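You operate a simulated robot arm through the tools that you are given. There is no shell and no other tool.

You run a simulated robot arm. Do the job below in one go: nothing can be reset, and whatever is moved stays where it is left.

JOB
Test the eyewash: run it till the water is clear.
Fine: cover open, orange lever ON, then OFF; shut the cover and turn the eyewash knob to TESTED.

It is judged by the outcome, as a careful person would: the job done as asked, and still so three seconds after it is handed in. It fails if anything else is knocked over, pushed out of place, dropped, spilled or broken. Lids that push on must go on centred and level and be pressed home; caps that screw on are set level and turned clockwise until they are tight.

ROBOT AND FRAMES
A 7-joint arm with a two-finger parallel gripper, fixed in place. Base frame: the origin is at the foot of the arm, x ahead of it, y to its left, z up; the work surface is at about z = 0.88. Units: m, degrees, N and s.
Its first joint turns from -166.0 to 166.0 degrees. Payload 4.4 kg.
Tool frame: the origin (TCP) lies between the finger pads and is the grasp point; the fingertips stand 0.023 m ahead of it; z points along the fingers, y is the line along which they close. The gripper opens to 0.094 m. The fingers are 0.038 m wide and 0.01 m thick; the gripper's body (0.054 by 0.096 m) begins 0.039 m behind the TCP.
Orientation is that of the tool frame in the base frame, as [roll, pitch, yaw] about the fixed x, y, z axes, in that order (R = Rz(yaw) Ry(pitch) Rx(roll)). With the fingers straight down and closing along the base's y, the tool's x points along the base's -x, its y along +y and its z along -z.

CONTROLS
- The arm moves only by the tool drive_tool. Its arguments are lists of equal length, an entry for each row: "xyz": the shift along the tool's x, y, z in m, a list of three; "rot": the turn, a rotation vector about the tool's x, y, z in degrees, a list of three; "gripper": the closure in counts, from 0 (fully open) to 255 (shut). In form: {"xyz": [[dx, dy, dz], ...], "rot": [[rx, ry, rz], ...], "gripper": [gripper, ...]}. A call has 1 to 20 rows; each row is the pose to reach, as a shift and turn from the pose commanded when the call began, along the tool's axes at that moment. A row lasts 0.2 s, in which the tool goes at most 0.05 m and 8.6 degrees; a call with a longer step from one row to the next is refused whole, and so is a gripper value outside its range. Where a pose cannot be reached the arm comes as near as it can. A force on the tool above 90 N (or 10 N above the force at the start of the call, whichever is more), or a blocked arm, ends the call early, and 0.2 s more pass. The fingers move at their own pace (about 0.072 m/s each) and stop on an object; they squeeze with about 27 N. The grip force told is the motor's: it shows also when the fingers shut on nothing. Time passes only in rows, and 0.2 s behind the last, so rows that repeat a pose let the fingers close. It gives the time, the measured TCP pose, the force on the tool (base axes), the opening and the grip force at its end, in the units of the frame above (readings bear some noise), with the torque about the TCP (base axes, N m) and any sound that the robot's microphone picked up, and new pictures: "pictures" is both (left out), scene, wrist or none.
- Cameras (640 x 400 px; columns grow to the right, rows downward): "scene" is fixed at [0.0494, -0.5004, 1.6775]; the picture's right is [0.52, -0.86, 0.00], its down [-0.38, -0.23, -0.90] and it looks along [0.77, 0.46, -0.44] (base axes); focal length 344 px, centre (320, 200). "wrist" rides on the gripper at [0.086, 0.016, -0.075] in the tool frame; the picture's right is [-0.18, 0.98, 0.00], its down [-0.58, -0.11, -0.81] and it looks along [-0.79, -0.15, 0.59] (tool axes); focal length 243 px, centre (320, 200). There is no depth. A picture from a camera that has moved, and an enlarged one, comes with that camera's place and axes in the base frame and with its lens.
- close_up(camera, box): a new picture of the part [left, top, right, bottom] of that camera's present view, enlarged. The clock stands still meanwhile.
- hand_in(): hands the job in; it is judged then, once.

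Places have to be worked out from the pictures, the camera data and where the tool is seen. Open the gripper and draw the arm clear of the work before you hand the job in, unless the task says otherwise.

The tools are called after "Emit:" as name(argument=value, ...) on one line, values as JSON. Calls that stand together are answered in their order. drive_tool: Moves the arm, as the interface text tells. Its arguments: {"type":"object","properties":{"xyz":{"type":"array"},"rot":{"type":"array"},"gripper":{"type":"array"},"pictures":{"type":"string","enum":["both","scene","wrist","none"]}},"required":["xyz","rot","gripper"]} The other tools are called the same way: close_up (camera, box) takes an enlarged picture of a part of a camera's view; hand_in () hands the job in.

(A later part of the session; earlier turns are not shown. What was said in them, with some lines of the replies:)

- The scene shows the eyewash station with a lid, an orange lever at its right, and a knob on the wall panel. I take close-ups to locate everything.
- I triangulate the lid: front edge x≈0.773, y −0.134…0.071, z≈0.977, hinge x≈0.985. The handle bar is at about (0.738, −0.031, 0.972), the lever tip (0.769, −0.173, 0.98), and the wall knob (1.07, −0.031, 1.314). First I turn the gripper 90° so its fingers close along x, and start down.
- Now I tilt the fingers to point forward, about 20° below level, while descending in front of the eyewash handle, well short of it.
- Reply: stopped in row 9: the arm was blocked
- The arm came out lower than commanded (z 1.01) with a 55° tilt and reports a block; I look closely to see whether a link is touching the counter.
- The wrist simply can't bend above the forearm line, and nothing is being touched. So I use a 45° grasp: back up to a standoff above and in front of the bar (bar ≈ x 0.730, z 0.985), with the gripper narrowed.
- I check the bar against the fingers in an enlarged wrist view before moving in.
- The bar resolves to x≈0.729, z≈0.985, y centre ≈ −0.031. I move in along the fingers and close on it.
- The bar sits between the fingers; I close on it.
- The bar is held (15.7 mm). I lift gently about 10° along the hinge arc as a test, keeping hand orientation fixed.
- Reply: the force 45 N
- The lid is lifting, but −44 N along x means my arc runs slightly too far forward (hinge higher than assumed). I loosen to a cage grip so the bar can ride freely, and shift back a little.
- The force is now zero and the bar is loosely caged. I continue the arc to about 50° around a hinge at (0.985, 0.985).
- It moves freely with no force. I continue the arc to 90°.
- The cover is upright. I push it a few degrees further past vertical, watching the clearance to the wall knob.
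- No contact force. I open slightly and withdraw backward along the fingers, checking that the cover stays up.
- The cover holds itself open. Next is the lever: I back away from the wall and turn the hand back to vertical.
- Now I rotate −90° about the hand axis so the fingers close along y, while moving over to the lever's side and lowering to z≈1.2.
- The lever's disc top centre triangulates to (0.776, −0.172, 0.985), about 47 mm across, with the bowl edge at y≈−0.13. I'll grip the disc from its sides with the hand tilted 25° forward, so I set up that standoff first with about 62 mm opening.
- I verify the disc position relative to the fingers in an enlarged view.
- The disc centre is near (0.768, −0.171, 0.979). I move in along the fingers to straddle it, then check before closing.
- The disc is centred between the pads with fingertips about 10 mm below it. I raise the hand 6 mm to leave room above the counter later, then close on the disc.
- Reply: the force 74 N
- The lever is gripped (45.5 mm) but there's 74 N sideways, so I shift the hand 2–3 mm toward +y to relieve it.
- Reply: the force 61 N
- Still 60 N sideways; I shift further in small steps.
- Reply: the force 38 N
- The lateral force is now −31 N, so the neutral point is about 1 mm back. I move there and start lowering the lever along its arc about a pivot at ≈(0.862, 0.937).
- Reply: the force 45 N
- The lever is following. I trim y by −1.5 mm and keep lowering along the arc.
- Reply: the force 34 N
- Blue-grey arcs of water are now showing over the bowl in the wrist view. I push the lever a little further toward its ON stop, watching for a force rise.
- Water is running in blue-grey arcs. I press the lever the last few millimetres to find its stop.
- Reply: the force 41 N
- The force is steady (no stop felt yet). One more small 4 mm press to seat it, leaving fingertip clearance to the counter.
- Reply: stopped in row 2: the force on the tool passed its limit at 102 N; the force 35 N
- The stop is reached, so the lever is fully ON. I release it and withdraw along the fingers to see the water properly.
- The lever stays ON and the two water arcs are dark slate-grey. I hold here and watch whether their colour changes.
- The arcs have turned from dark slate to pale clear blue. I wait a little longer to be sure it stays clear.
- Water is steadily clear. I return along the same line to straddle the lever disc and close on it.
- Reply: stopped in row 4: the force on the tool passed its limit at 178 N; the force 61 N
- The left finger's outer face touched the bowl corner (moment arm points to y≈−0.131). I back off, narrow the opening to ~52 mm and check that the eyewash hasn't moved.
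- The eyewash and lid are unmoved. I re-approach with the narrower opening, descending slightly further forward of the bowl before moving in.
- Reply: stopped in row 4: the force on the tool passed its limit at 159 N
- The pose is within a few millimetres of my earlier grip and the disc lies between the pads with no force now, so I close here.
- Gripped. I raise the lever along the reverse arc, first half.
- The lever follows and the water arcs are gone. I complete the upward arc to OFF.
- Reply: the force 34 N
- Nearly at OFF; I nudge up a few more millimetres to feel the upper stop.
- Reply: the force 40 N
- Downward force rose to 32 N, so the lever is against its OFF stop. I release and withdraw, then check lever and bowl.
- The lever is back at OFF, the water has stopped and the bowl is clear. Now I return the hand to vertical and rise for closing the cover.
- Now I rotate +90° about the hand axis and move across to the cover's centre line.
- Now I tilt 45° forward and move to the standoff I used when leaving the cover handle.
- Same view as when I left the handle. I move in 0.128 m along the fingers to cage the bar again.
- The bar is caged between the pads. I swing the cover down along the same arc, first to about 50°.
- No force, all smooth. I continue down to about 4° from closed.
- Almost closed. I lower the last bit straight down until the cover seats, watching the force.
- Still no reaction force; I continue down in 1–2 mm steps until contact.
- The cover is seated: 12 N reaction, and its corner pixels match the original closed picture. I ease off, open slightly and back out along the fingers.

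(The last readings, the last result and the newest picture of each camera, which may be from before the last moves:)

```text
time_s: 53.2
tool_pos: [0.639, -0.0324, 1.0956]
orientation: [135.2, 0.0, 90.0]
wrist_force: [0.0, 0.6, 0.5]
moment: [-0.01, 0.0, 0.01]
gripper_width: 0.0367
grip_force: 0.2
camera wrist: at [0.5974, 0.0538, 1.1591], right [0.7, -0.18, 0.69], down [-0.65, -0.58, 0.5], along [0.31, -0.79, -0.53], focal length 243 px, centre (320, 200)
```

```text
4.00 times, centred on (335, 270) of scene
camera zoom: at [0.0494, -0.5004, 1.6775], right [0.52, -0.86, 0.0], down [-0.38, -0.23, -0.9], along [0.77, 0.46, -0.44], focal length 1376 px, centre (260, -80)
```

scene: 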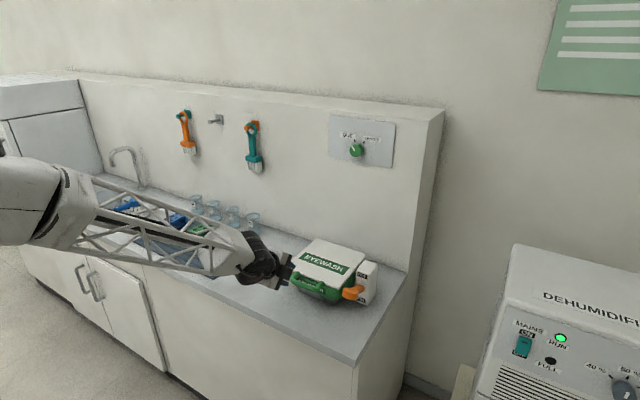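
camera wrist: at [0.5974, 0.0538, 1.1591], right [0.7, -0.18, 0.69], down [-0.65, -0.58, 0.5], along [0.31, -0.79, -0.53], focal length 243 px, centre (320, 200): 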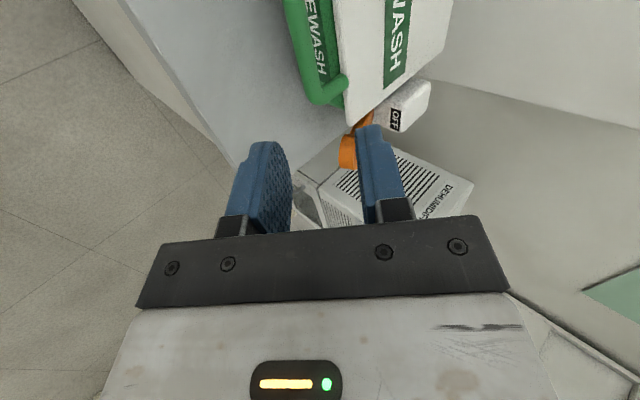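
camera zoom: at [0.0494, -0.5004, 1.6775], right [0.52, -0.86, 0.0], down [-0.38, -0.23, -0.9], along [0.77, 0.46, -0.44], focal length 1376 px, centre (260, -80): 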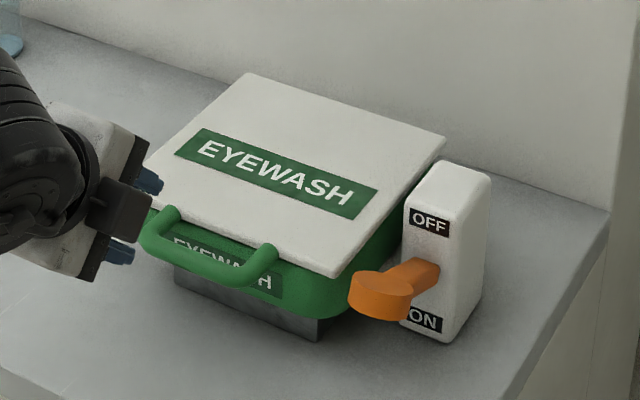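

The cover is shut and the lever is OFF, matching the starting picture. Next is the knob: I rise and move toward it, keeping the tilt for now.

Emit:
drive_tool(xyz=[[0, 0.038, -0.0155], [0, 0.076, -0.031], [0, 0.114, -0.0465], [0, 0.152, -0.062], [0, 0.19, -0.0775], [0, 0.228, -0.093], [0, 0.265, -0.108]], rot=[[0, 0, 0], [0, 0, 0], [0, 0, 0], [0, 0, 0], [0, 0, 0], [0, 0, 0], [0, 0, 0]], gripper=[100, 100, 100, 100, 100, 100, 100])

```text
time_s: 54.9
tool_pos: [0.7519, -0.036, 1.3605]
orientation: [135.2, 0.0, 90.0]
wrist_force: [0.5, -0.5, 0.7]
moment: [-0.01, 0.01, -0.01]
gripper_width: 0.0574
grip_force: 0.0
camera wrist: at [0.7103, 0.0507, 1.4253], right [0.7, -0.18, 0.69], down [-0.65, -0.58, 0.5], along [0.31, -0.79, -0.52], focal length 243 px, centre (320, 200)
```

scene: 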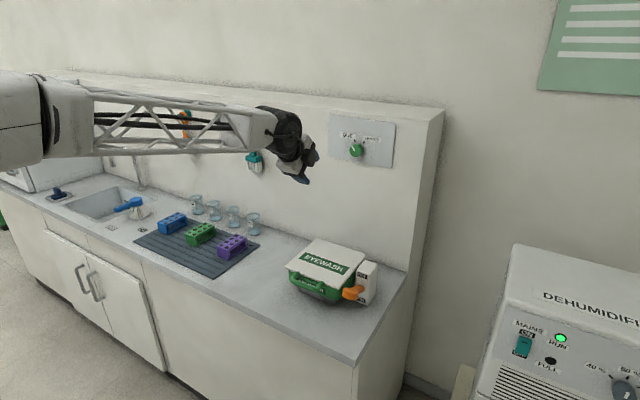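
wrist: 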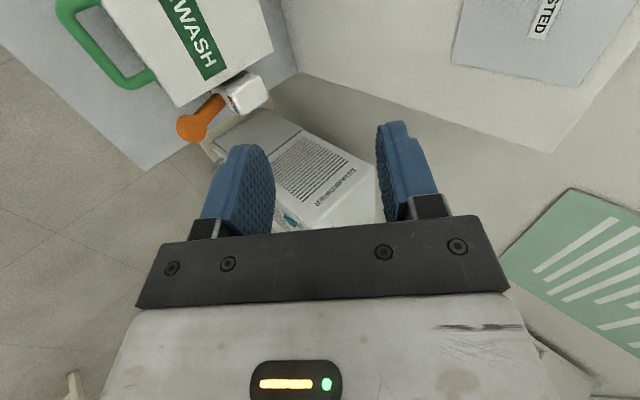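

The forearm is roughly level here, so I try tilting the hand up in small amounts while moving forward a little.

Emit:
drive_tool(xyz=[[0, 0.007, 0.007], [0, 0.014, 0.014], [0, 0.021, 0.021], [0, 0.028, 0.028]], rot=[[-5, 0, 0], [-10, 0, 0], [-15, 0, 0], [-20, 0, 0]], gripper=[100, 100, 100, 100], pictures="scene")

```text
time_s: 55.9
tool_pos: [0.7896, -0.0339, 1.3592]
orientation: [115.0, -0.1, 90.0]
wrist_force: [0.3, 0.7, 0.2]
moment: [0.01, 0.0, -0.01]
gripper_width: 0.0572
grip_force: 0.1
```

scene: 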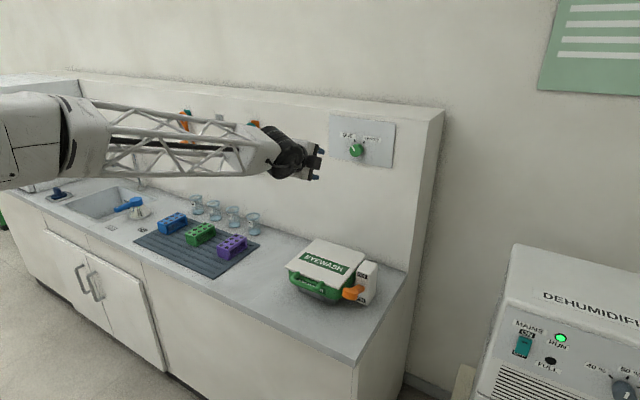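

Works fine at 65° tilt. I go further forward and 12° more.

Emit:
drive_tool(xyz=[[0, 0.004, 0.0147], [0, 0.008, 0.0293], [0, 0.012, 0.044], [0, 0.0163, 0.0586]], rot=[[-3, 0, 0], [-6, 0, 0], [-9, 0, 0], [-12, 0, 0]], gripper=[100, 100, 100, 100])

Emit:
close_up(camera="scene", box=[280, 100, 410, 200])

```text
time_s: 56.9
tool_pos: [0.8497, -0.0353, 1.3486]
orientation: [103.2, 0.0, 90.0]
wrist_force: [0.7, -0.6, 0.0]
moment: [0.0, 0.01, -0.03]
gripper_width: 0.0571
grip_force: 0.0
camera wrist: at [0.7804, 0.0518, 1.3818], right [0.22, -0.18, 0.96], down [-0.81, -0.58, 0.08], along [0.54, -0.79, -0.28], focal length 243 px, centre (320, 200)
```

scene: 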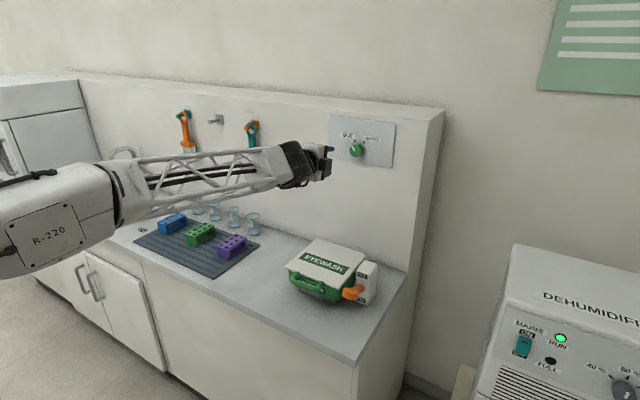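
wrist: 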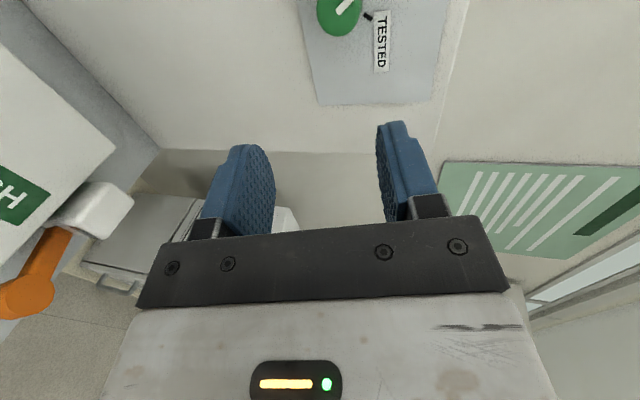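

```text
4.00 times, centred on (345, 150) of scene
camera zoom: at [0.0494, -0.5004, 1.6775], right [0.52, -0.86, 0.0], down [-0.38, -0.23, -0.9], along [0.77, 0.46, -0.44], focal length 1376 px, centre (220, 400)
```

zoom: 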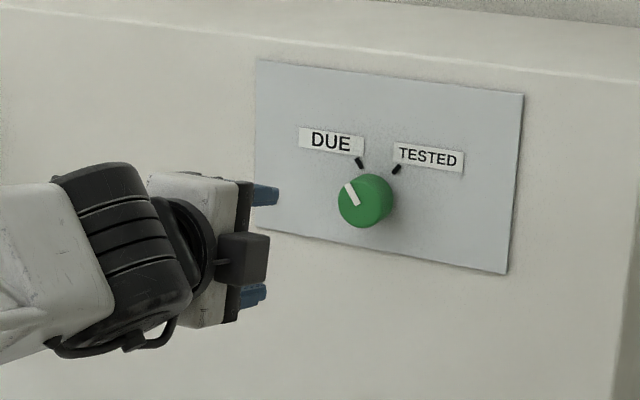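

Good, the arm can level the hand here. I tilt the last 13° to horizontal and align to knob height, still well short of the panel.

Emit:
drive_tool(xyz=[[0.001, -0.0055, 0.014], [0.002, -0.011, 0.028], [0.003, -0.0165, 0.042], [0.004, -0.0218, 0.0564]], rot=[[-3.3, 0, 0], [-6.6, 0, 0], [-9.9, 0, 0], [-13.2, 0, 0]], gripper=[100, 100, 100, 100])

Emit:
close_up(camera="wrist", box=[220, 0, 480, 162])

Emit:
close_up(camera="scene", box=[290, 100, 410, 190])

```text
time_s: 57.9
tool_pos: [0.8884, -0.0261, 1.3203]
orientation: [93.5, 0.4, 91.7]
wrist_force: [-0.4, 0.7, 0.0]
moment: [0.03, 0.01, 0.0]
gripper_width: 0.0572
grip_force: 0.1
out of reach, approached as far as the arm can: row 3, 4
camera wrist: at [0.8133, 0.0584, 1.3402], right [0.07, -0.18, 0.98], down [-0.79, -0.61, -0.05], along [0.6, -0.78, -0.18], focal length 243 px, centre (320, 200)
```

scene: 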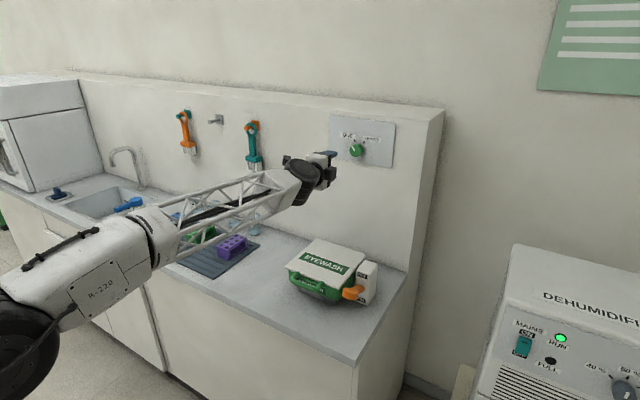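
wrist: 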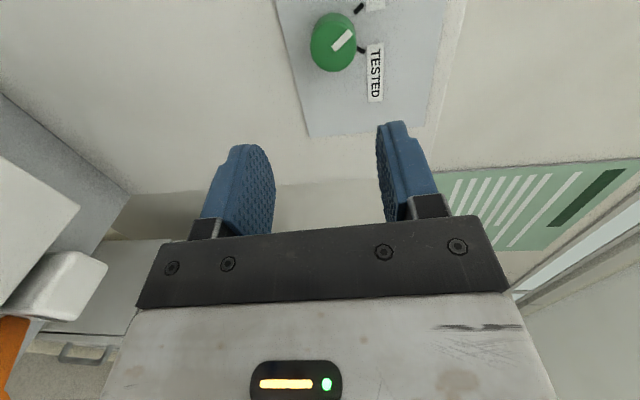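

```text
2.46 times, centred on (350, 81) of wrist
camera zoom: at [0.8133, 0.0584, 1.3402], right [0.07, -0.18, 0.98], down [-0.79, -0.61, -0.05], along [0.6, -0.78, -0.18], focal length 597 px, centre (246, 493)
```

zoom: 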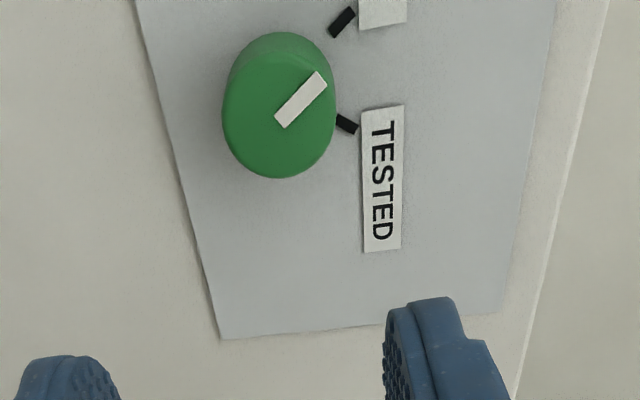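

```text
4.44 times, centred on (350, 145) of scene
camera zoom: at [0.0494, -0.5004, 1.6775], right [0.52, -0.86, 0.0], down [-0.38, -0.23, -0.9], along [0.77, 0.46, -0.44], focal length 1529 px, centre (187, 444)
```

zoom: 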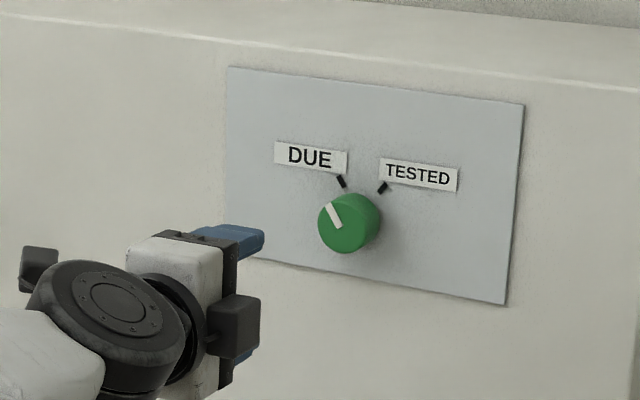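

At 90° the arm is at its limit, so I'll use about 15° below level, which it reaches easily. The knob face centre triangulates to (1.064, −0.033, 1.318), diameter ≈42 mm. I back off to that tilt.

Emit:
drive_tool(xyz=[[0, 0.01, -0.007], [0, 0.02, -0.014], [0, 0.03, -0.02], [0, 0.03, -0.02]], rot=[[5, 0, 0], [10, 0, 0], [15, 0, 0], [15, 0, 0]], gripper=[100, 100, 100, 100], pictures="scene")

```text
time_s: 58.9
tool_pos: [0.8692, -0.0249, 1.3514]
orientation: [108.8, -0.3, 91.7]
wrist_force: [-1.5, -0.1, 2.1]
moment: [0.0, 0.17, 0.0]
gripper_width: 0.0571
grip_force: 0.0
```

scene: 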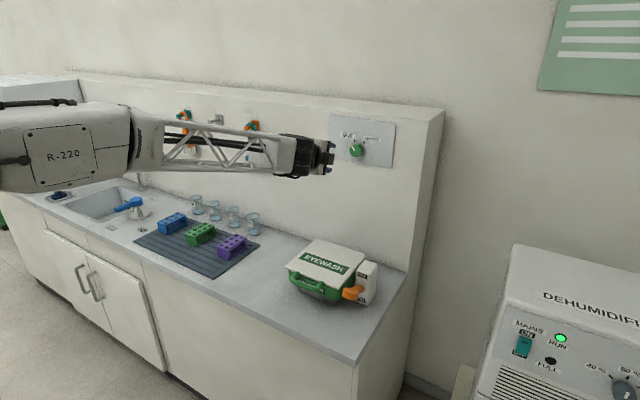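

Tilt is now 71° and comfortable. I roll the hand −125° about its axis so the fingers can turn the knob clockwise through the needed ~70°.

Emit:
drive_tool(xyz=[[0, 0, 0], [0, 0, 0], [0, 0, 0], [0, 0, 0], [0, 0, 0], [0, 0, 0], [0, 0, 0], [0, 0, 0], [0, 0, 0], [0, 0, 0], [0, 0, 0], [0, 0, 0], [0, 0, 0], [0, 0, 0], [0, 0, 0]], rot=[[0, 0, -8.33], [0, 0, -16.67], [0, 0, -25], [0, 0, -33.33], [0, 0, -41.67], [0, 0, -50], [0, 0, -58.33], [0, 0, -66.67], [0, 0, -75], [0, 0, -83.33], [0, 0, -91.67], [0, 0, -100], [0, 0, -108.33], [0, 0, -116.67], [0, 0, -125]], gripper=[100, 100, 100, 100, 100, 100, 100, 100, 100, 100, 100, 100, 100, 100, 100])

Emit:
close_up(camera="scene", box=[270, 100, 410, 190])

```text
time_s: 62.0
tool_pos: [0.8701, -0.0274, 1.351]
orientation: [-120.4, 50.9, -112.9]
wrist_force: [-0.5, -0.5, 0.5]
moment: [0.03, -0.02, -0.01]
gripper_width: 0.0567
grip_force: 0.1
camera wrist: at [0.775, -0.0658, 1.2997], right [-0.16, 0.91, -0.39], down [-0.6, 0.23, 0.77], along [0.78, 0.36, 0.51], focal length 243 px, centre (320, 200)
```

scene: 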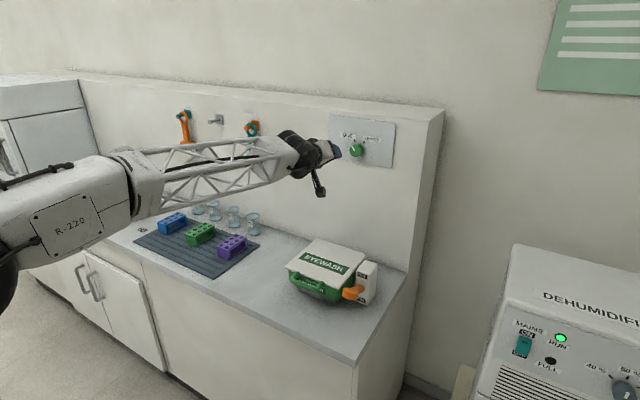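
wrist: 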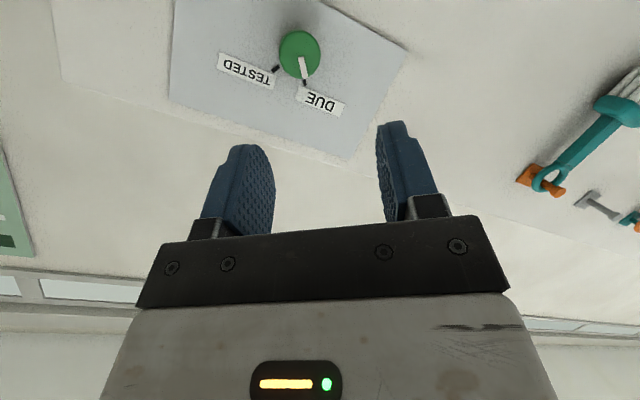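

```text
4.44 times, centred on (340, 145) of scene
camera zoom: at [0.0494, -0.5004, 1.6775], right [0.52, -0.86, 0.0], down [-0.38, -0.23, -0.9], along [0.77, 0.46, -0.44], focal length 1529 px, centre (231, 444)
```

zoom: 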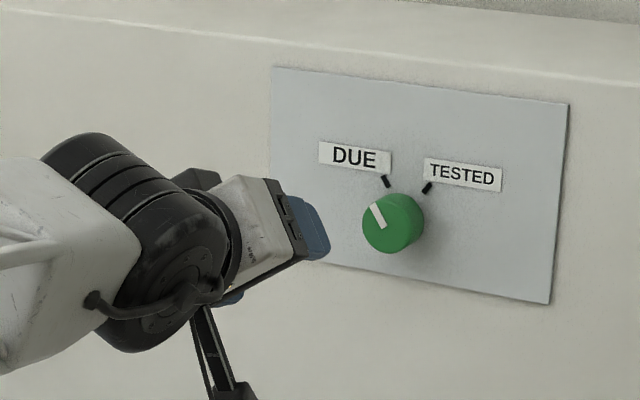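

The closing axis is now about −34° from level, matching the knob's DUE side. I zoom with the wrist camera to refine the knob's position.

Emit:
close_up(camera="wrist", box=[200, 0, 440, 150])

```text
2.67 times, centred on (320, 75) of wrist
camera zoom: at [0.775, -0.0658, 1.2997], right [-0.16, 0.91, -0.39], down [-0.6, 0.23, 0.77], along [0.78, 0.36, 0.51], focal length 647 px, centre (320, 533)
```

zoom: 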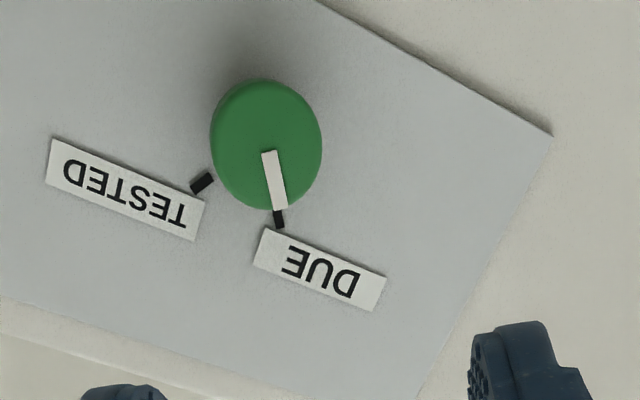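

Knob axis ≈ (y −0.0335, z 1.3185), face at x≈1.064, and the ticks are ±35°. I move to a standoff 8 cm short along the finger line.

Emit:
drive_tool(xyz=[[-0.005, -0.007, 0.0257], [-0.01, -0.014, 0.0514], [-0.015, -0.021, 0.077], [-0.0199, -0.0281, 0.1027], [-0.0199, -0.0281, 0.1027]], rot=[[0, 0, 0], [0, 0, 0], [0, 0, 0], [0, 0, 0], [0, 0, 0]], gripper=[100, 100, 100, 100, 100])

Emit:
close_up(camera="wrist", box=[180, 0, 480, 187])

Emit:
close_up(camera="scene", box=[290, 100, 410, 190])

```text
time_s: 63.2
tool_pos: [0.9791, -0.0342, 1.3477]
orientation: [-120.5, 51.2, -113.0]
wrist_force: [-0.2, -0.7, -0.4]
moment: [0.03, 0.01, -0.01]
gripper_width: 0.0572
grip_force: 0.0
camera wrist: at [0.8825, -0.0733, 1.2965], right [-0.16, 0.91, -0.39], down [-0.6, 0.22, 0.77], along [0.79, 0.35, 0.51], focal length 243 px, centre (320, 200)
```

scene: 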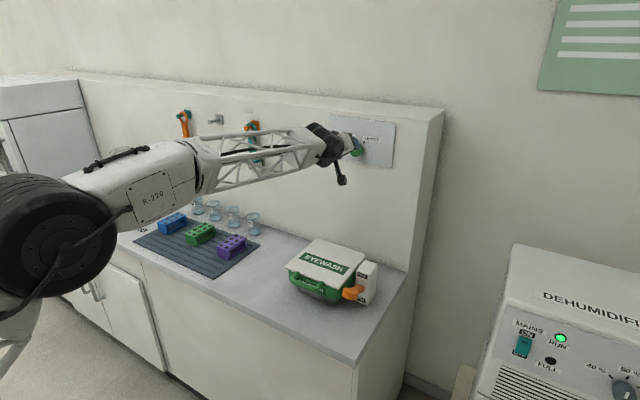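
wrist: 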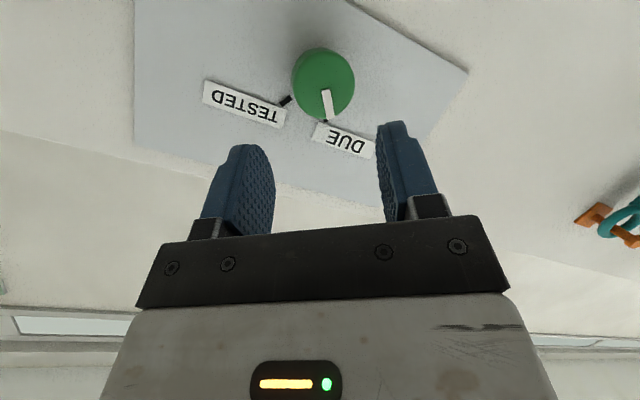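

```text
2.13 times, centred on (330, 94) of wrist
camera zoom: at [0.8825, -0.0733, 1.2965], right [-0.16, 0.91, -0.39], down [-0.6, 0.22, 0.77], along [0.79, 0.35, 0.51], focal length 518 px, centre (299, 427)
```

zoom: 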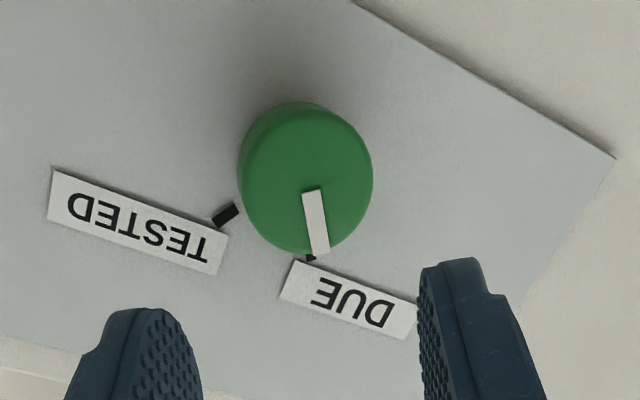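

```text
4.44 times, centred on (350, 145) of scene
camera zoom: at [0.0494, -0.5004, 1.6775], right [0.52, -0.86, 0.0], down [-0.38, -0.23, -0.9], along [0.77, 0.46, -0.44], focal length 1529 px, centre (187, 444)
```

zoom: 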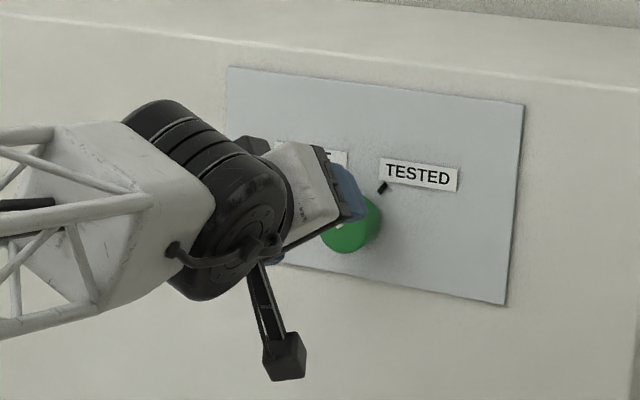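

Reach is fine; in the tool frame the knob face is ~0.09 m ahead and within 3 mm of centre. I advance 0.07 m and look.

Emit:
drive_tool(xyz=[[-0.001, 0.001, 0.025], [-0.002, 0.002, 0.05], [-0.003, 0.002, 0.065], [-0.003, 0.002, 0.072], [-0.003, 0.002, 0.072]], rot=[[0, 0, 0], [0, 0, 0], [0, 0, 0], [0, 0, 0], [0, 0, 0]], gripper=[100, 100, 100, 100, 100])

Emit:
close_up(camera="wrist", box=[180, 40, 480, 227])

Emit:
close_up(camera="scene", box=[310, 110, 400, 180])

```text
time_s: 64.5
tool_pos: [1.0482, -0.0302, 1.3279]
orientation: [-120.5, 51.2, -112.9]
wrist_force: [-0.3, 0.0, 0.6]
moment: [0.01, 0.05, 0.01]
gripper_width: 0.0572
grip_force: 0.1
camera wrist: at [0.9536, -0.0688, 1.2756], right [-0.16, 0.91, -0.39], down [-0.6, 0.22, 0.77], along [0.79, 0.35, 0.51], focal length 243 px, centre (320, 200)
```

scene: 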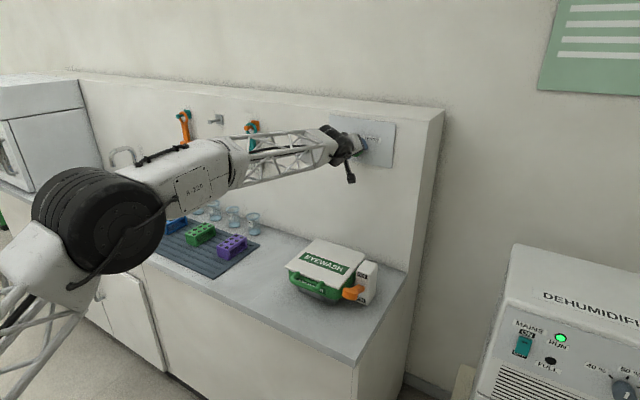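
wrist: 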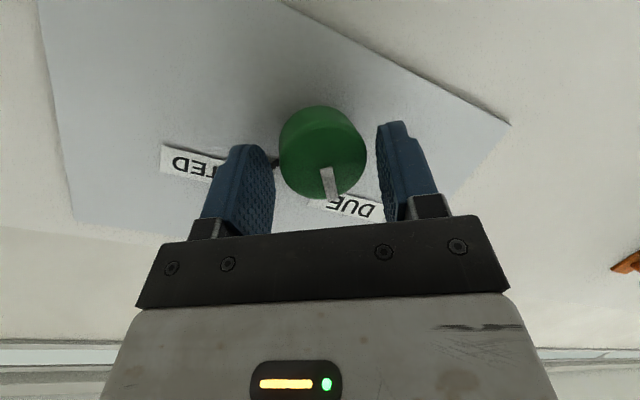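

```text
2.13 times, centred on (330, 134) of wrist
camera zoom: at [0.9536, -0.0688, 1.2756], right [-0.16, 0.91, -0.39], down [-0.6, 0.22, 0.77], along [0.79, 0.35, 0.51], focal length 518 px, centre (299, 342)
```

zoom: 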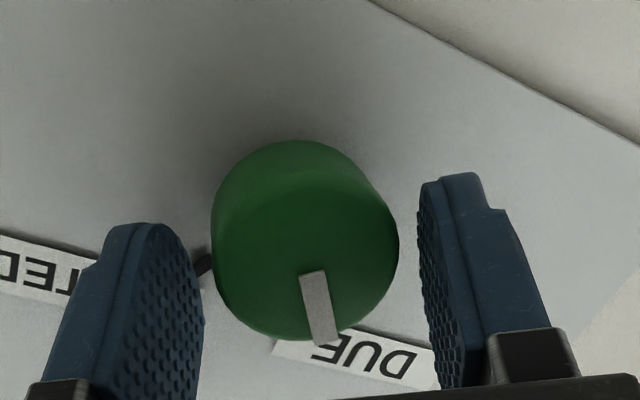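

```text
5.71 times, centred on (355, 145) of scene
camera zoom: at [0.0494, -0.5004, 1.6775], right [0.52, -0.86, 0.0], down [-0.38, -0.23, -0.9], along [0.77, 0.46, -0.44], focal length 1966 px, centre (120, 514)
```

zoom: 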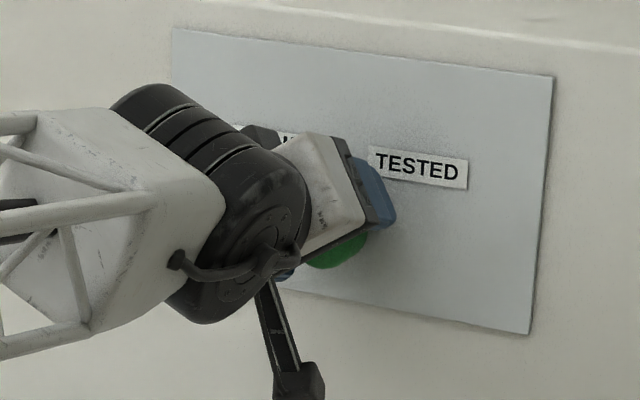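

The knob is centred between the fingers with its face ~15 mm ahead of the grasp point. I advance 6 mm more and close.

Emit:
drive_tool(xyz=[[0, 0.001, 0.003], [0, 0.001, 0.006], [0, 0.001, 0.006], [0, 0.001, 0.006], [0, 0.001, 0.006]], rot=[[0, 0, 0], [0, 0, 0], [0, 0, 0], [0, 0, 0], [0, 0, 0]], gripper=[100, 100, 100, 180, 180], pictures="wrist")

Emit:
close_up(camera="wrist", box=[180, 40, 480, 227])

```text
time_s: 65.7
tool_pos: [1.0532, -0.0297, 1.3276]
orientation: [-120.5, 51.1, -112.9]
wrist_force: [-8.7, -8.8, 8.0]
moment: [0.0, -0.37, -0.94]
gripper_width: 0.0465
grip_force: 44.7
camera wrist: at [0.9574, -0.0678, 1.274], right [-0.16, 0.91, -0.39], down [-0.6, 0.23, 0.77], along [0.78, 0.35, 0.51], focal length 243 px, centre (320, 200)
```

wrist: 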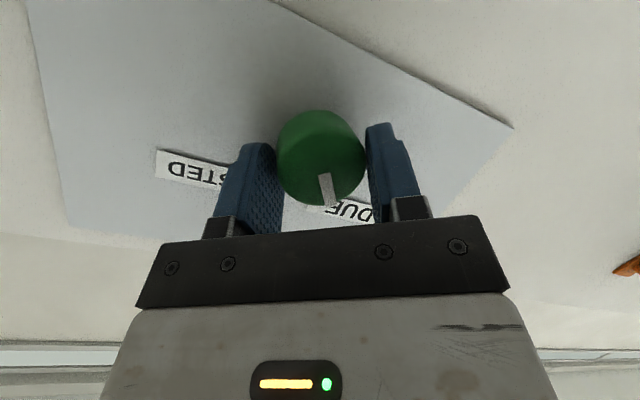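

```text
2.13 times, centred on (330, 134) of wrist
camera zoom: at [0.9574, -0.0678, 1.274], right [-0.16, 0.91, -0.39], down [-0.6, 0.23, 0.77], along [0.78, 0.35, 0.51], focal length 518 px, centre (299, 342)
```

zoom: 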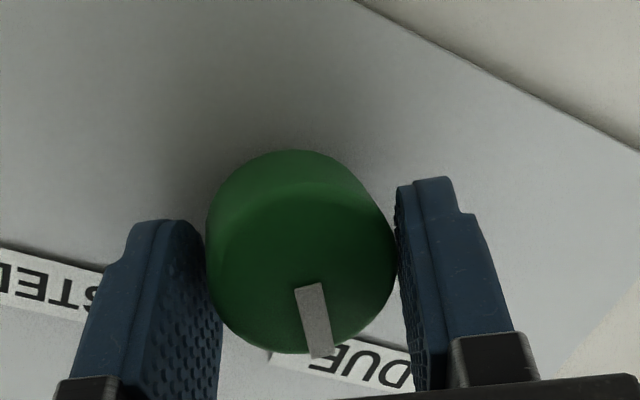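

The knob is held. I turn it clockwise (positive about the tool axis), first 24°, and check that the knob follows.

Emit:
drive_tool(xyz=[[0, 0, 0], [0, 0, 0], [0, 0, 0], [0, 0, 0], [0, 0, 0]], rot=[[0, 0, 5], [0, 0, 10], [0, 0, 15], [0, 0, 20], [0, 0, 24]], gripper=[180, 180, 180, 180, 180], pictures="wrist")

Emit:
close_up(camera="wrist", box=[180, 40, 480, 227])

```text
time_s: 66.8
tool_pos: [1.0508, -0.0303, 1.3274]
orientation: [-150.8, 68.7, -147.6]
wrist_force: [7.2, -29.2, 19.0]
moment: [-0.19, -0.64, -0.88]
gripper_width: 0.0436
grip_force: 45.2
camera wrist: at [0.9539, -0.033, 1.2666], right [-0.03, 1.0, 0.0], down [-0.58, -0.02, 0.82], along [0.82, 0.03, 0.58], focal length 243 px, centre (320, 200)
```

wrist: 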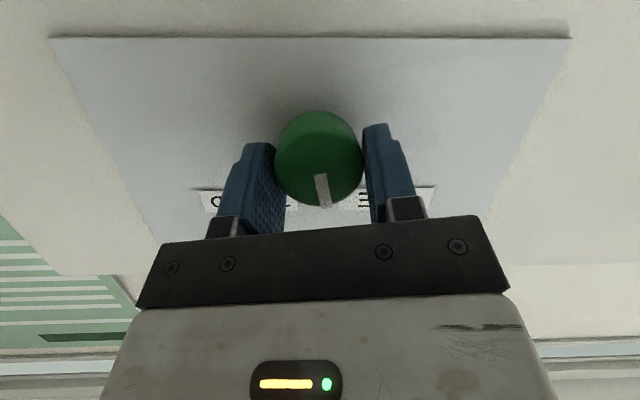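

```text
2.13 times, centred on (330, 134) of wrist
camera zoom: at [0.9539, -0.033, 1.2666], right [-0.03, 1.0, 0.0], down [-0.58, -0.02, 0.82], along [0.82, 0.03, 0.58], focal length 518 px, centre (299, 342)
```

zoom: 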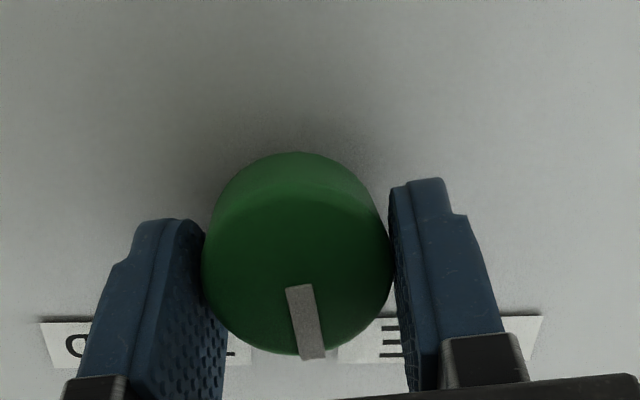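

The knob follows (its pointer stays fixed relative to the hand while the panel turns). I trim the side load slightly and turn another 24°.

Emit:
drive_tool(xyz=[[-0.0004, -0.0009, 0], [-0.0004, -0.0009, 0], [-0.0004, -0.0009, 0], [-0.0004, -0.0009, 0], [-0.0004, -0.0009, 0]], rot=[[0, 0, 5], [0, 0, 10], [0, 0, 15], [0, 0, 20], [0, 0, 24]], gripper=[180, 180, 180, 180, 180], pictures="wrist")

Emit:
close_up(camera="wrist", box=[180, 40, 480, 227])

```text
time_s: 68.0
tool_pos: [1.0526, -0.0285, 1.3219]
orientation: [146.1, 67.1, 145.6]
wrist_force: [9.8, -31.7, -16.6]
moment: [-0.03, -0.09, 0.25]
gripper_width: 0.0423
grip_force: 16.4
camera wrist: at [0.9552, 0.0032, 1.2695], right [0.1, 0.92, 0.38], down [-0.58, -0.26, 0.77], along [0.81, -0.3, 0.51], focal length 243 px, centre (320, 200)
```

wrist: 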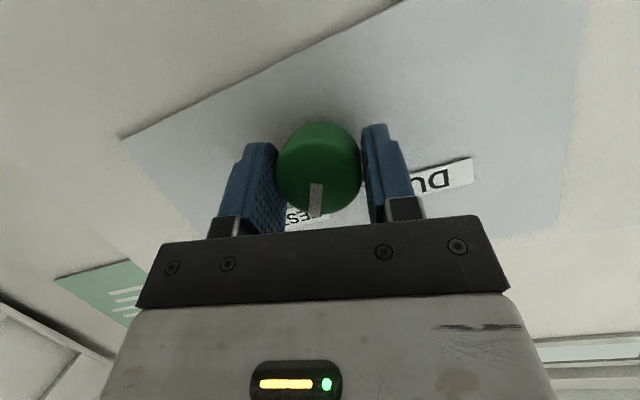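

```text
2.13 times, centred on (330, 134) of wrist
camera zoom: at [0.9552, 0.0032, 1.2695], right [0.1, 0.92, 0.38], down [-0.58, -0.26, 0.77], along [0.81, -0.3, 0.51], focal length 518 px, centre (299, 342)
```

zoom: 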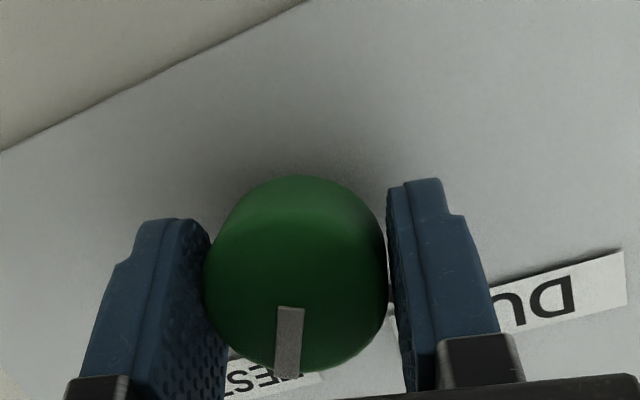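

The pointer has swung further, now pointing close to the TESTED label (about 10° to go). I turn another 16° in small steps.

Emit:
drive_tool(xyz=[[0, -0.001, 0], [0, -0.001, 0], [0, -0.001, 0], [0, -0.001, 0], [0, -0.001, 0]], rot=[[0, 0, 4], [0, 0, 8], [0, 0, 12], [0, 0, 16], [0, 0, 16]], gripper=[180, 180, 180, 180, 180])

Emit:
close_up(camera="wrist", box=[180, 40, 480, 227])

Emit:
close_up(camera="scene", box=[310, 110, 400, 180])

```text
time_s: 69.2
tool_pos: [1.0527, -0.0305, 1.326]
orientation: [124.6, 55.9, 121.3]
wrist_force: [3.0, -31.0, -17.5]
moment: [-0.71, -0.12, 0.61]
gripper_width: 0.0446
grip_force: 45.6
camera wrist: at [0.9587, 0.0226, 1.2849], right [0.18, 0.77, 0.61], down [-0.61, -0.4, 0.69], along [0.77, -0.49, 0.4], focal length 243 px, centre (320, 200)
```

scene: 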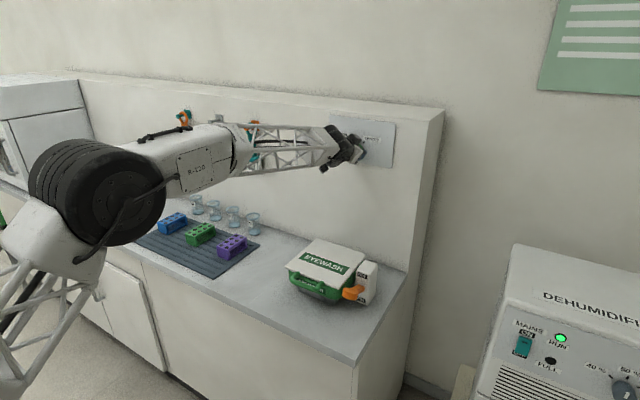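
wrist: 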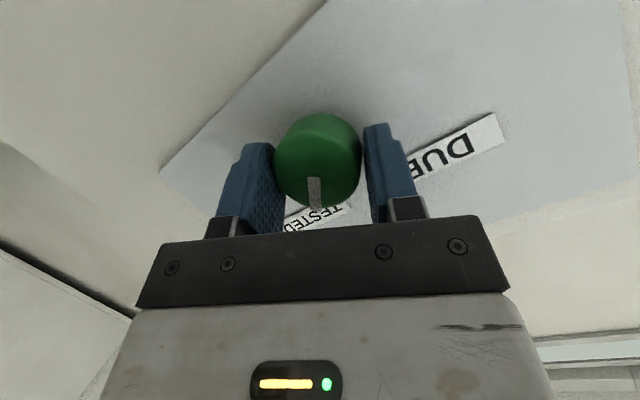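

```text
2.13 times, centred on (330, 134) of wrist
camera zoom: at [0.9587, 0.0226, 1.2849], right [0.18, 0.77, 0.61], down [-0.61, -0.4, 0.69], along [0.77, -0.49, 0.4], focal length 518 px, centre (299, 342)
```

zoom: 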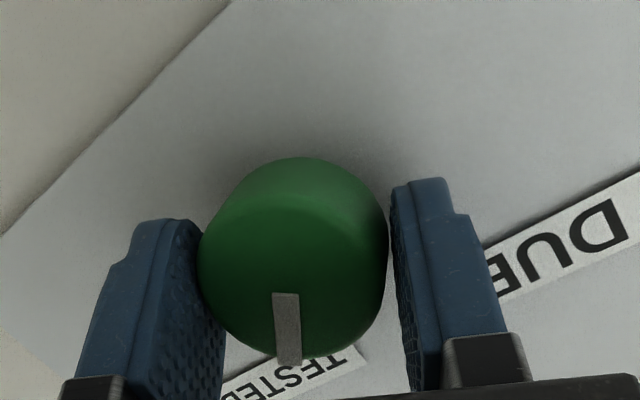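

```text
5.71 times, centred on (355, 145) of scene
camera zoom: at [0.0494, -0.5004, 1.6775], right [0.52, -0.86, 0.0], down [-0.38, -0.23, -0.9], along [0.77, 0.46, -0.44], focal length 1966 px, centre (120, 514)
```

zoom: 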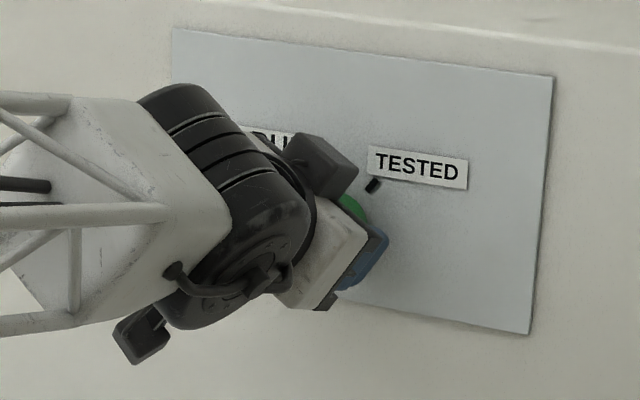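

Computing the pointer's direction from this view gives about 36° toward TESTED, i.e. on its tick. I release and back straight out, then verify.

Emit:
drive_tool(xyz=[[0, 0, 0], [0, 0, 0], [0, 0, -0.02], [0, 0, -0.05], [0, 0, -0.09], [0, 0, -0.13], [0, 0, -0.17]], rot=[[0, 0, 0], [0, 0, 0], [0, 0, 0], [0, 0, 0], [0, 0, 0], [0, 0, 0], [0, 0, 0]], gripper=[100, 100, 100, 100, 100, 100, 100])

Emit:
close_up(camera="wrist", box=[200, 0, 440, 150])

Emit:
close_up(camera="scene", box=[310, 105, 410, 180])

```text
time_s: 70.8
tool_pos: [0.8929, -0.033, 1.3765]
orientation: [124.7, 55.8, 121.5]
wrist_force: [-0.1, 0.2, -0.2]
moment: [0.02, -0.03, 0.01]
gripper_width: 0.0573
grip_force: 0.1
camera wrist: at [0.7993, 0.0201, 1.3367], right [0.18, 0.77, 0.61], down [-0.61, -0.4, 0.69], along [0.77, -0.49, 0.4], focal length 243 px, centre (320, 200)
```

scene: 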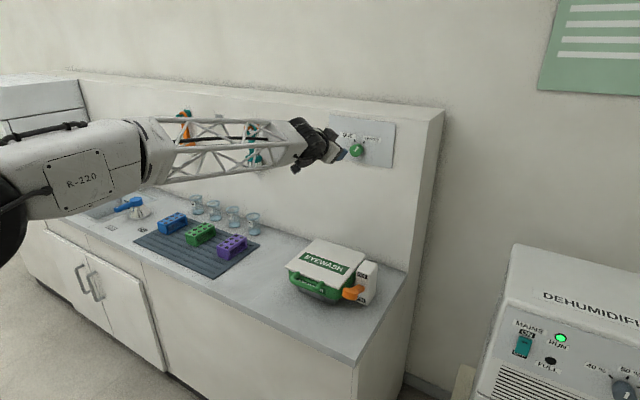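
wrist: 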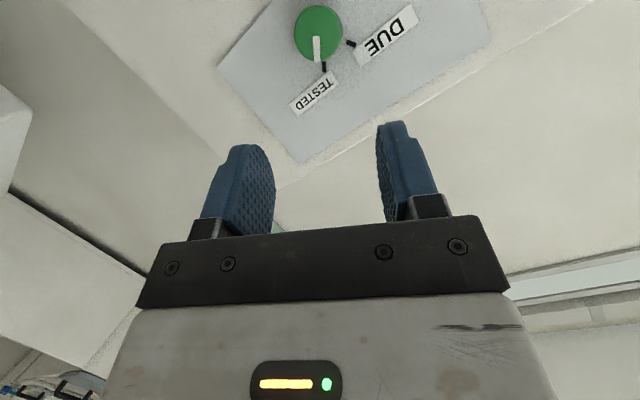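

```text
2.67 times, centred on (320, 75) of wrist
camera zoom: at [0.7993, 0.0201, 1.3367], right [0.18, 0.77, 0.61], down [-0.61, -0.4, 0.69], along [0.77, -0.49, 0.4], focal length 647 px, centre (320, 533)
```

zoom: 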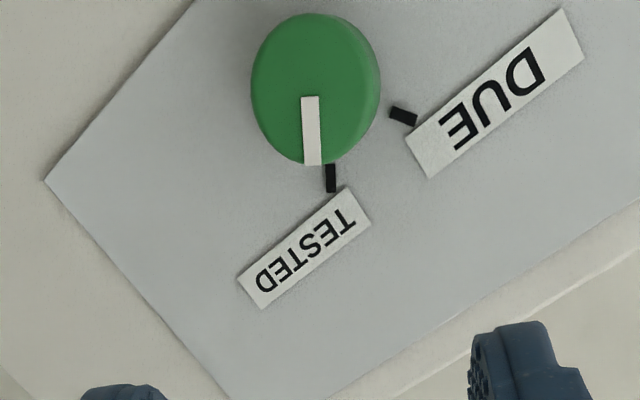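

```text
5.33 times, centred on (360, 142) of scene
camera zoom: at [0.0494, -0.5004, 1.6775], right [0.52, -0.86, 0.0], down [-0.38, -0.23, -0.9], along [0.77, 0.46, -0.44], focal length 1835 px, centre (107, 507)
```

zoom: 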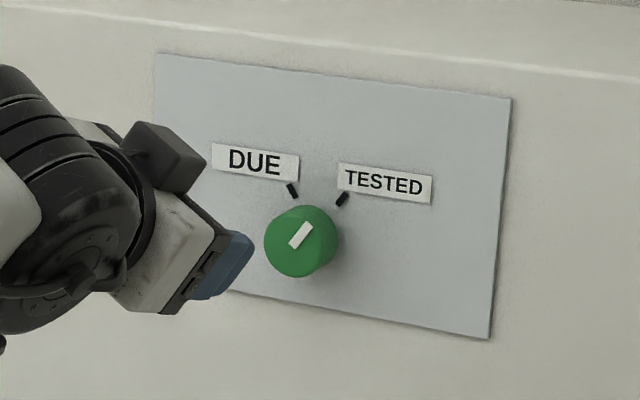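

The pointer is parallel with the TESTED tick in both views. I withdraw the arm well clear with the gripper open, then do a last check.

Emit:
drive_tool(xyz=[[0, 0, -0.04], [0, 0, -0.08], [0, 0, -0.12], [0, 0, -0.16], [0, 0, -0.2], [0, 0, -0.24], [0, 0, -0.24], [0, 0, -0.24]], rot=[[0, 0, 0], [0, 0, 0], [0, 0, 0], [0, 0, 0], [0, 0, 0], [0, 0, 0], [0, 0, 0], [0, 0, 0]], gripper=[60, 30, 0, 0, 0, 0, 0, 0])

Emit:
close_up(camera="scene", box=[270, 100, 430, 320])

Emit:
close_up(camera="scene", box=[270, 220, 400, 320])

Emit:
close_up(camera="scene", box=[320, 100, 410, 175])

```text
time_s: 72.7
tool_pos: [0.6652, -0.0409, 1.4541]
orientation: [124.7, 55.8, 121.4]
wrist_force: [0.4, -0.5, 0.5]
moment: [-0.02, -0.05, -0.03]
gripper_width: 0.0941
grip_force: 0.0
camera wrist: at [0.5705, 0.0125, 1.4133], right [0.18, 0.77, 0.61], down [-0.61, -0.4, 0.69], along [0.77, -0.49, 0.4], focal length 243 px, centre (320, 200)
```

scene: 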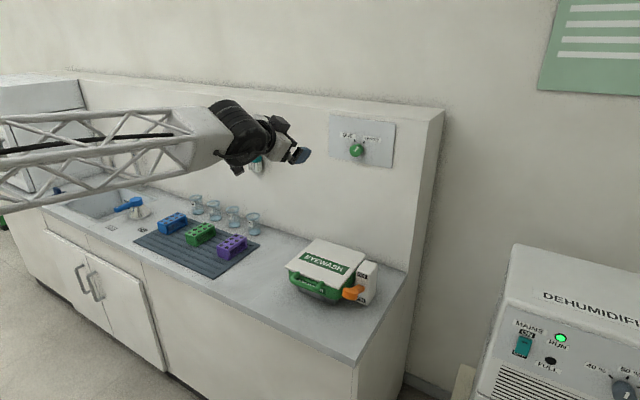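
wrist: 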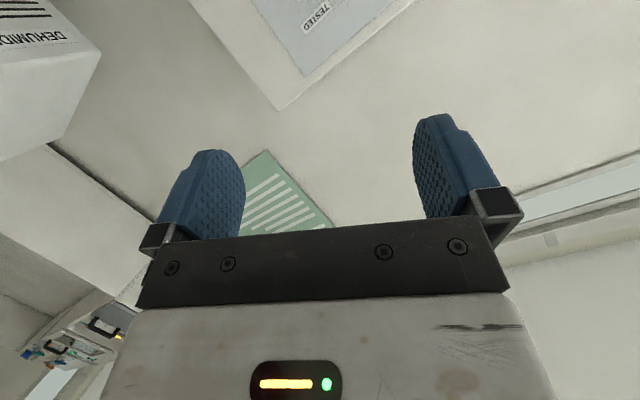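

```text
1.82 times, centred on (350, 210) of scene
camera zoom: at [0.0494, -0.5004, 1.6775], right [0.52, -0.86, 0.0], down [-0.38, -0.23, -0.9], along [0.77, 0.46, -0.44], focal length 626 px, centre (266, 182)
```

zoom: 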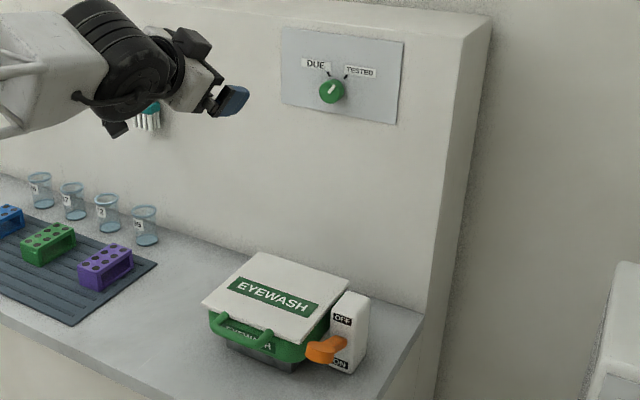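

```text
4.00 times, centred on (335, 270) of scene
camera zoom: at [0.0494, -0.5004, 1.6775], right [0.52, -0.86, 0.0], down [-0.38, -0.23, -0.9], along [0.77, 0.46, -0.44], focal length 1376 px, centre (260, -80)
```

zoom: 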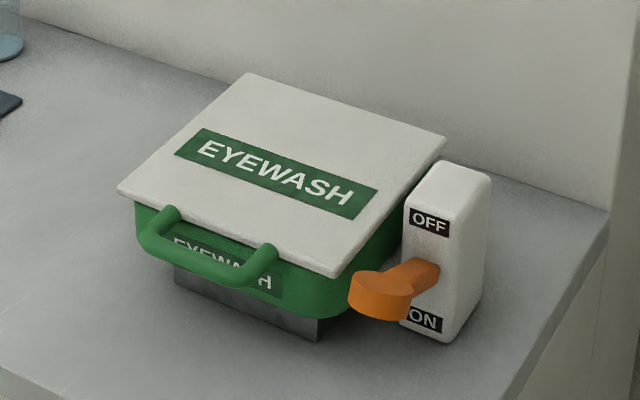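

```text
5.33 times, centred on (365, 138) of scene
camera zoom: at [0.0494, -0.5004, 1.6775], right [0.52, -0.86, 0.0], down [-0.38, -0.23, -0.9], along [0.77, 0.46, -0.44], focal length 1835 px, centre (80, 533)
```

zoom: 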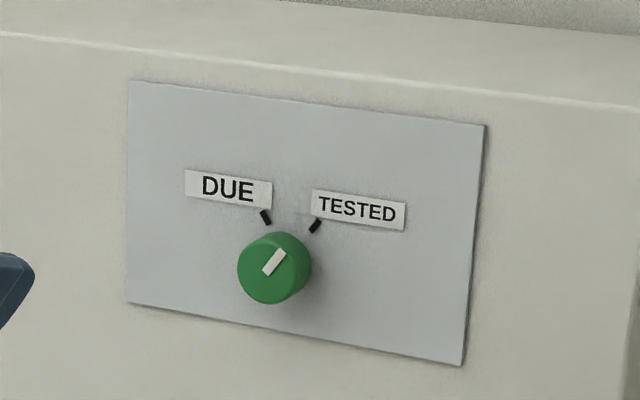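

All is as it should be: cover shut level, lever OFF, water stopped after running clear, knob on TESTED, everything else in place, arm clear with the gripper open. I hand the job in.

Emit:
hand_in()

```text
The job is handed in.
```

I ran the eyewash test through and handed it in.

- **Water:** with the cover open and the orange lever fully ON, the water first ran dark slate. It turned pale and clear, and I watched it stay clear for about 2 more seconds.
- **Shut-off:** the lever is back against its OFF stop and the water has stopped.
- **Cover:** it is shut and sits exactly as it did at the start.
- **Knob:** it is turned to TESTED, with the pointer lined up on the tick.

While re-gripping the lever to turn it off, the gripper hit an obstruction twice, at peaks of 178 N and 159 N. The first was a finger catching the bowl's corner. The second was in the same spot and I didn't pin down the cause. I checked the pictures afterwards and the eyewash had not moved.

Nothing else looks disturbed, and the arm is clear with the gripper open.
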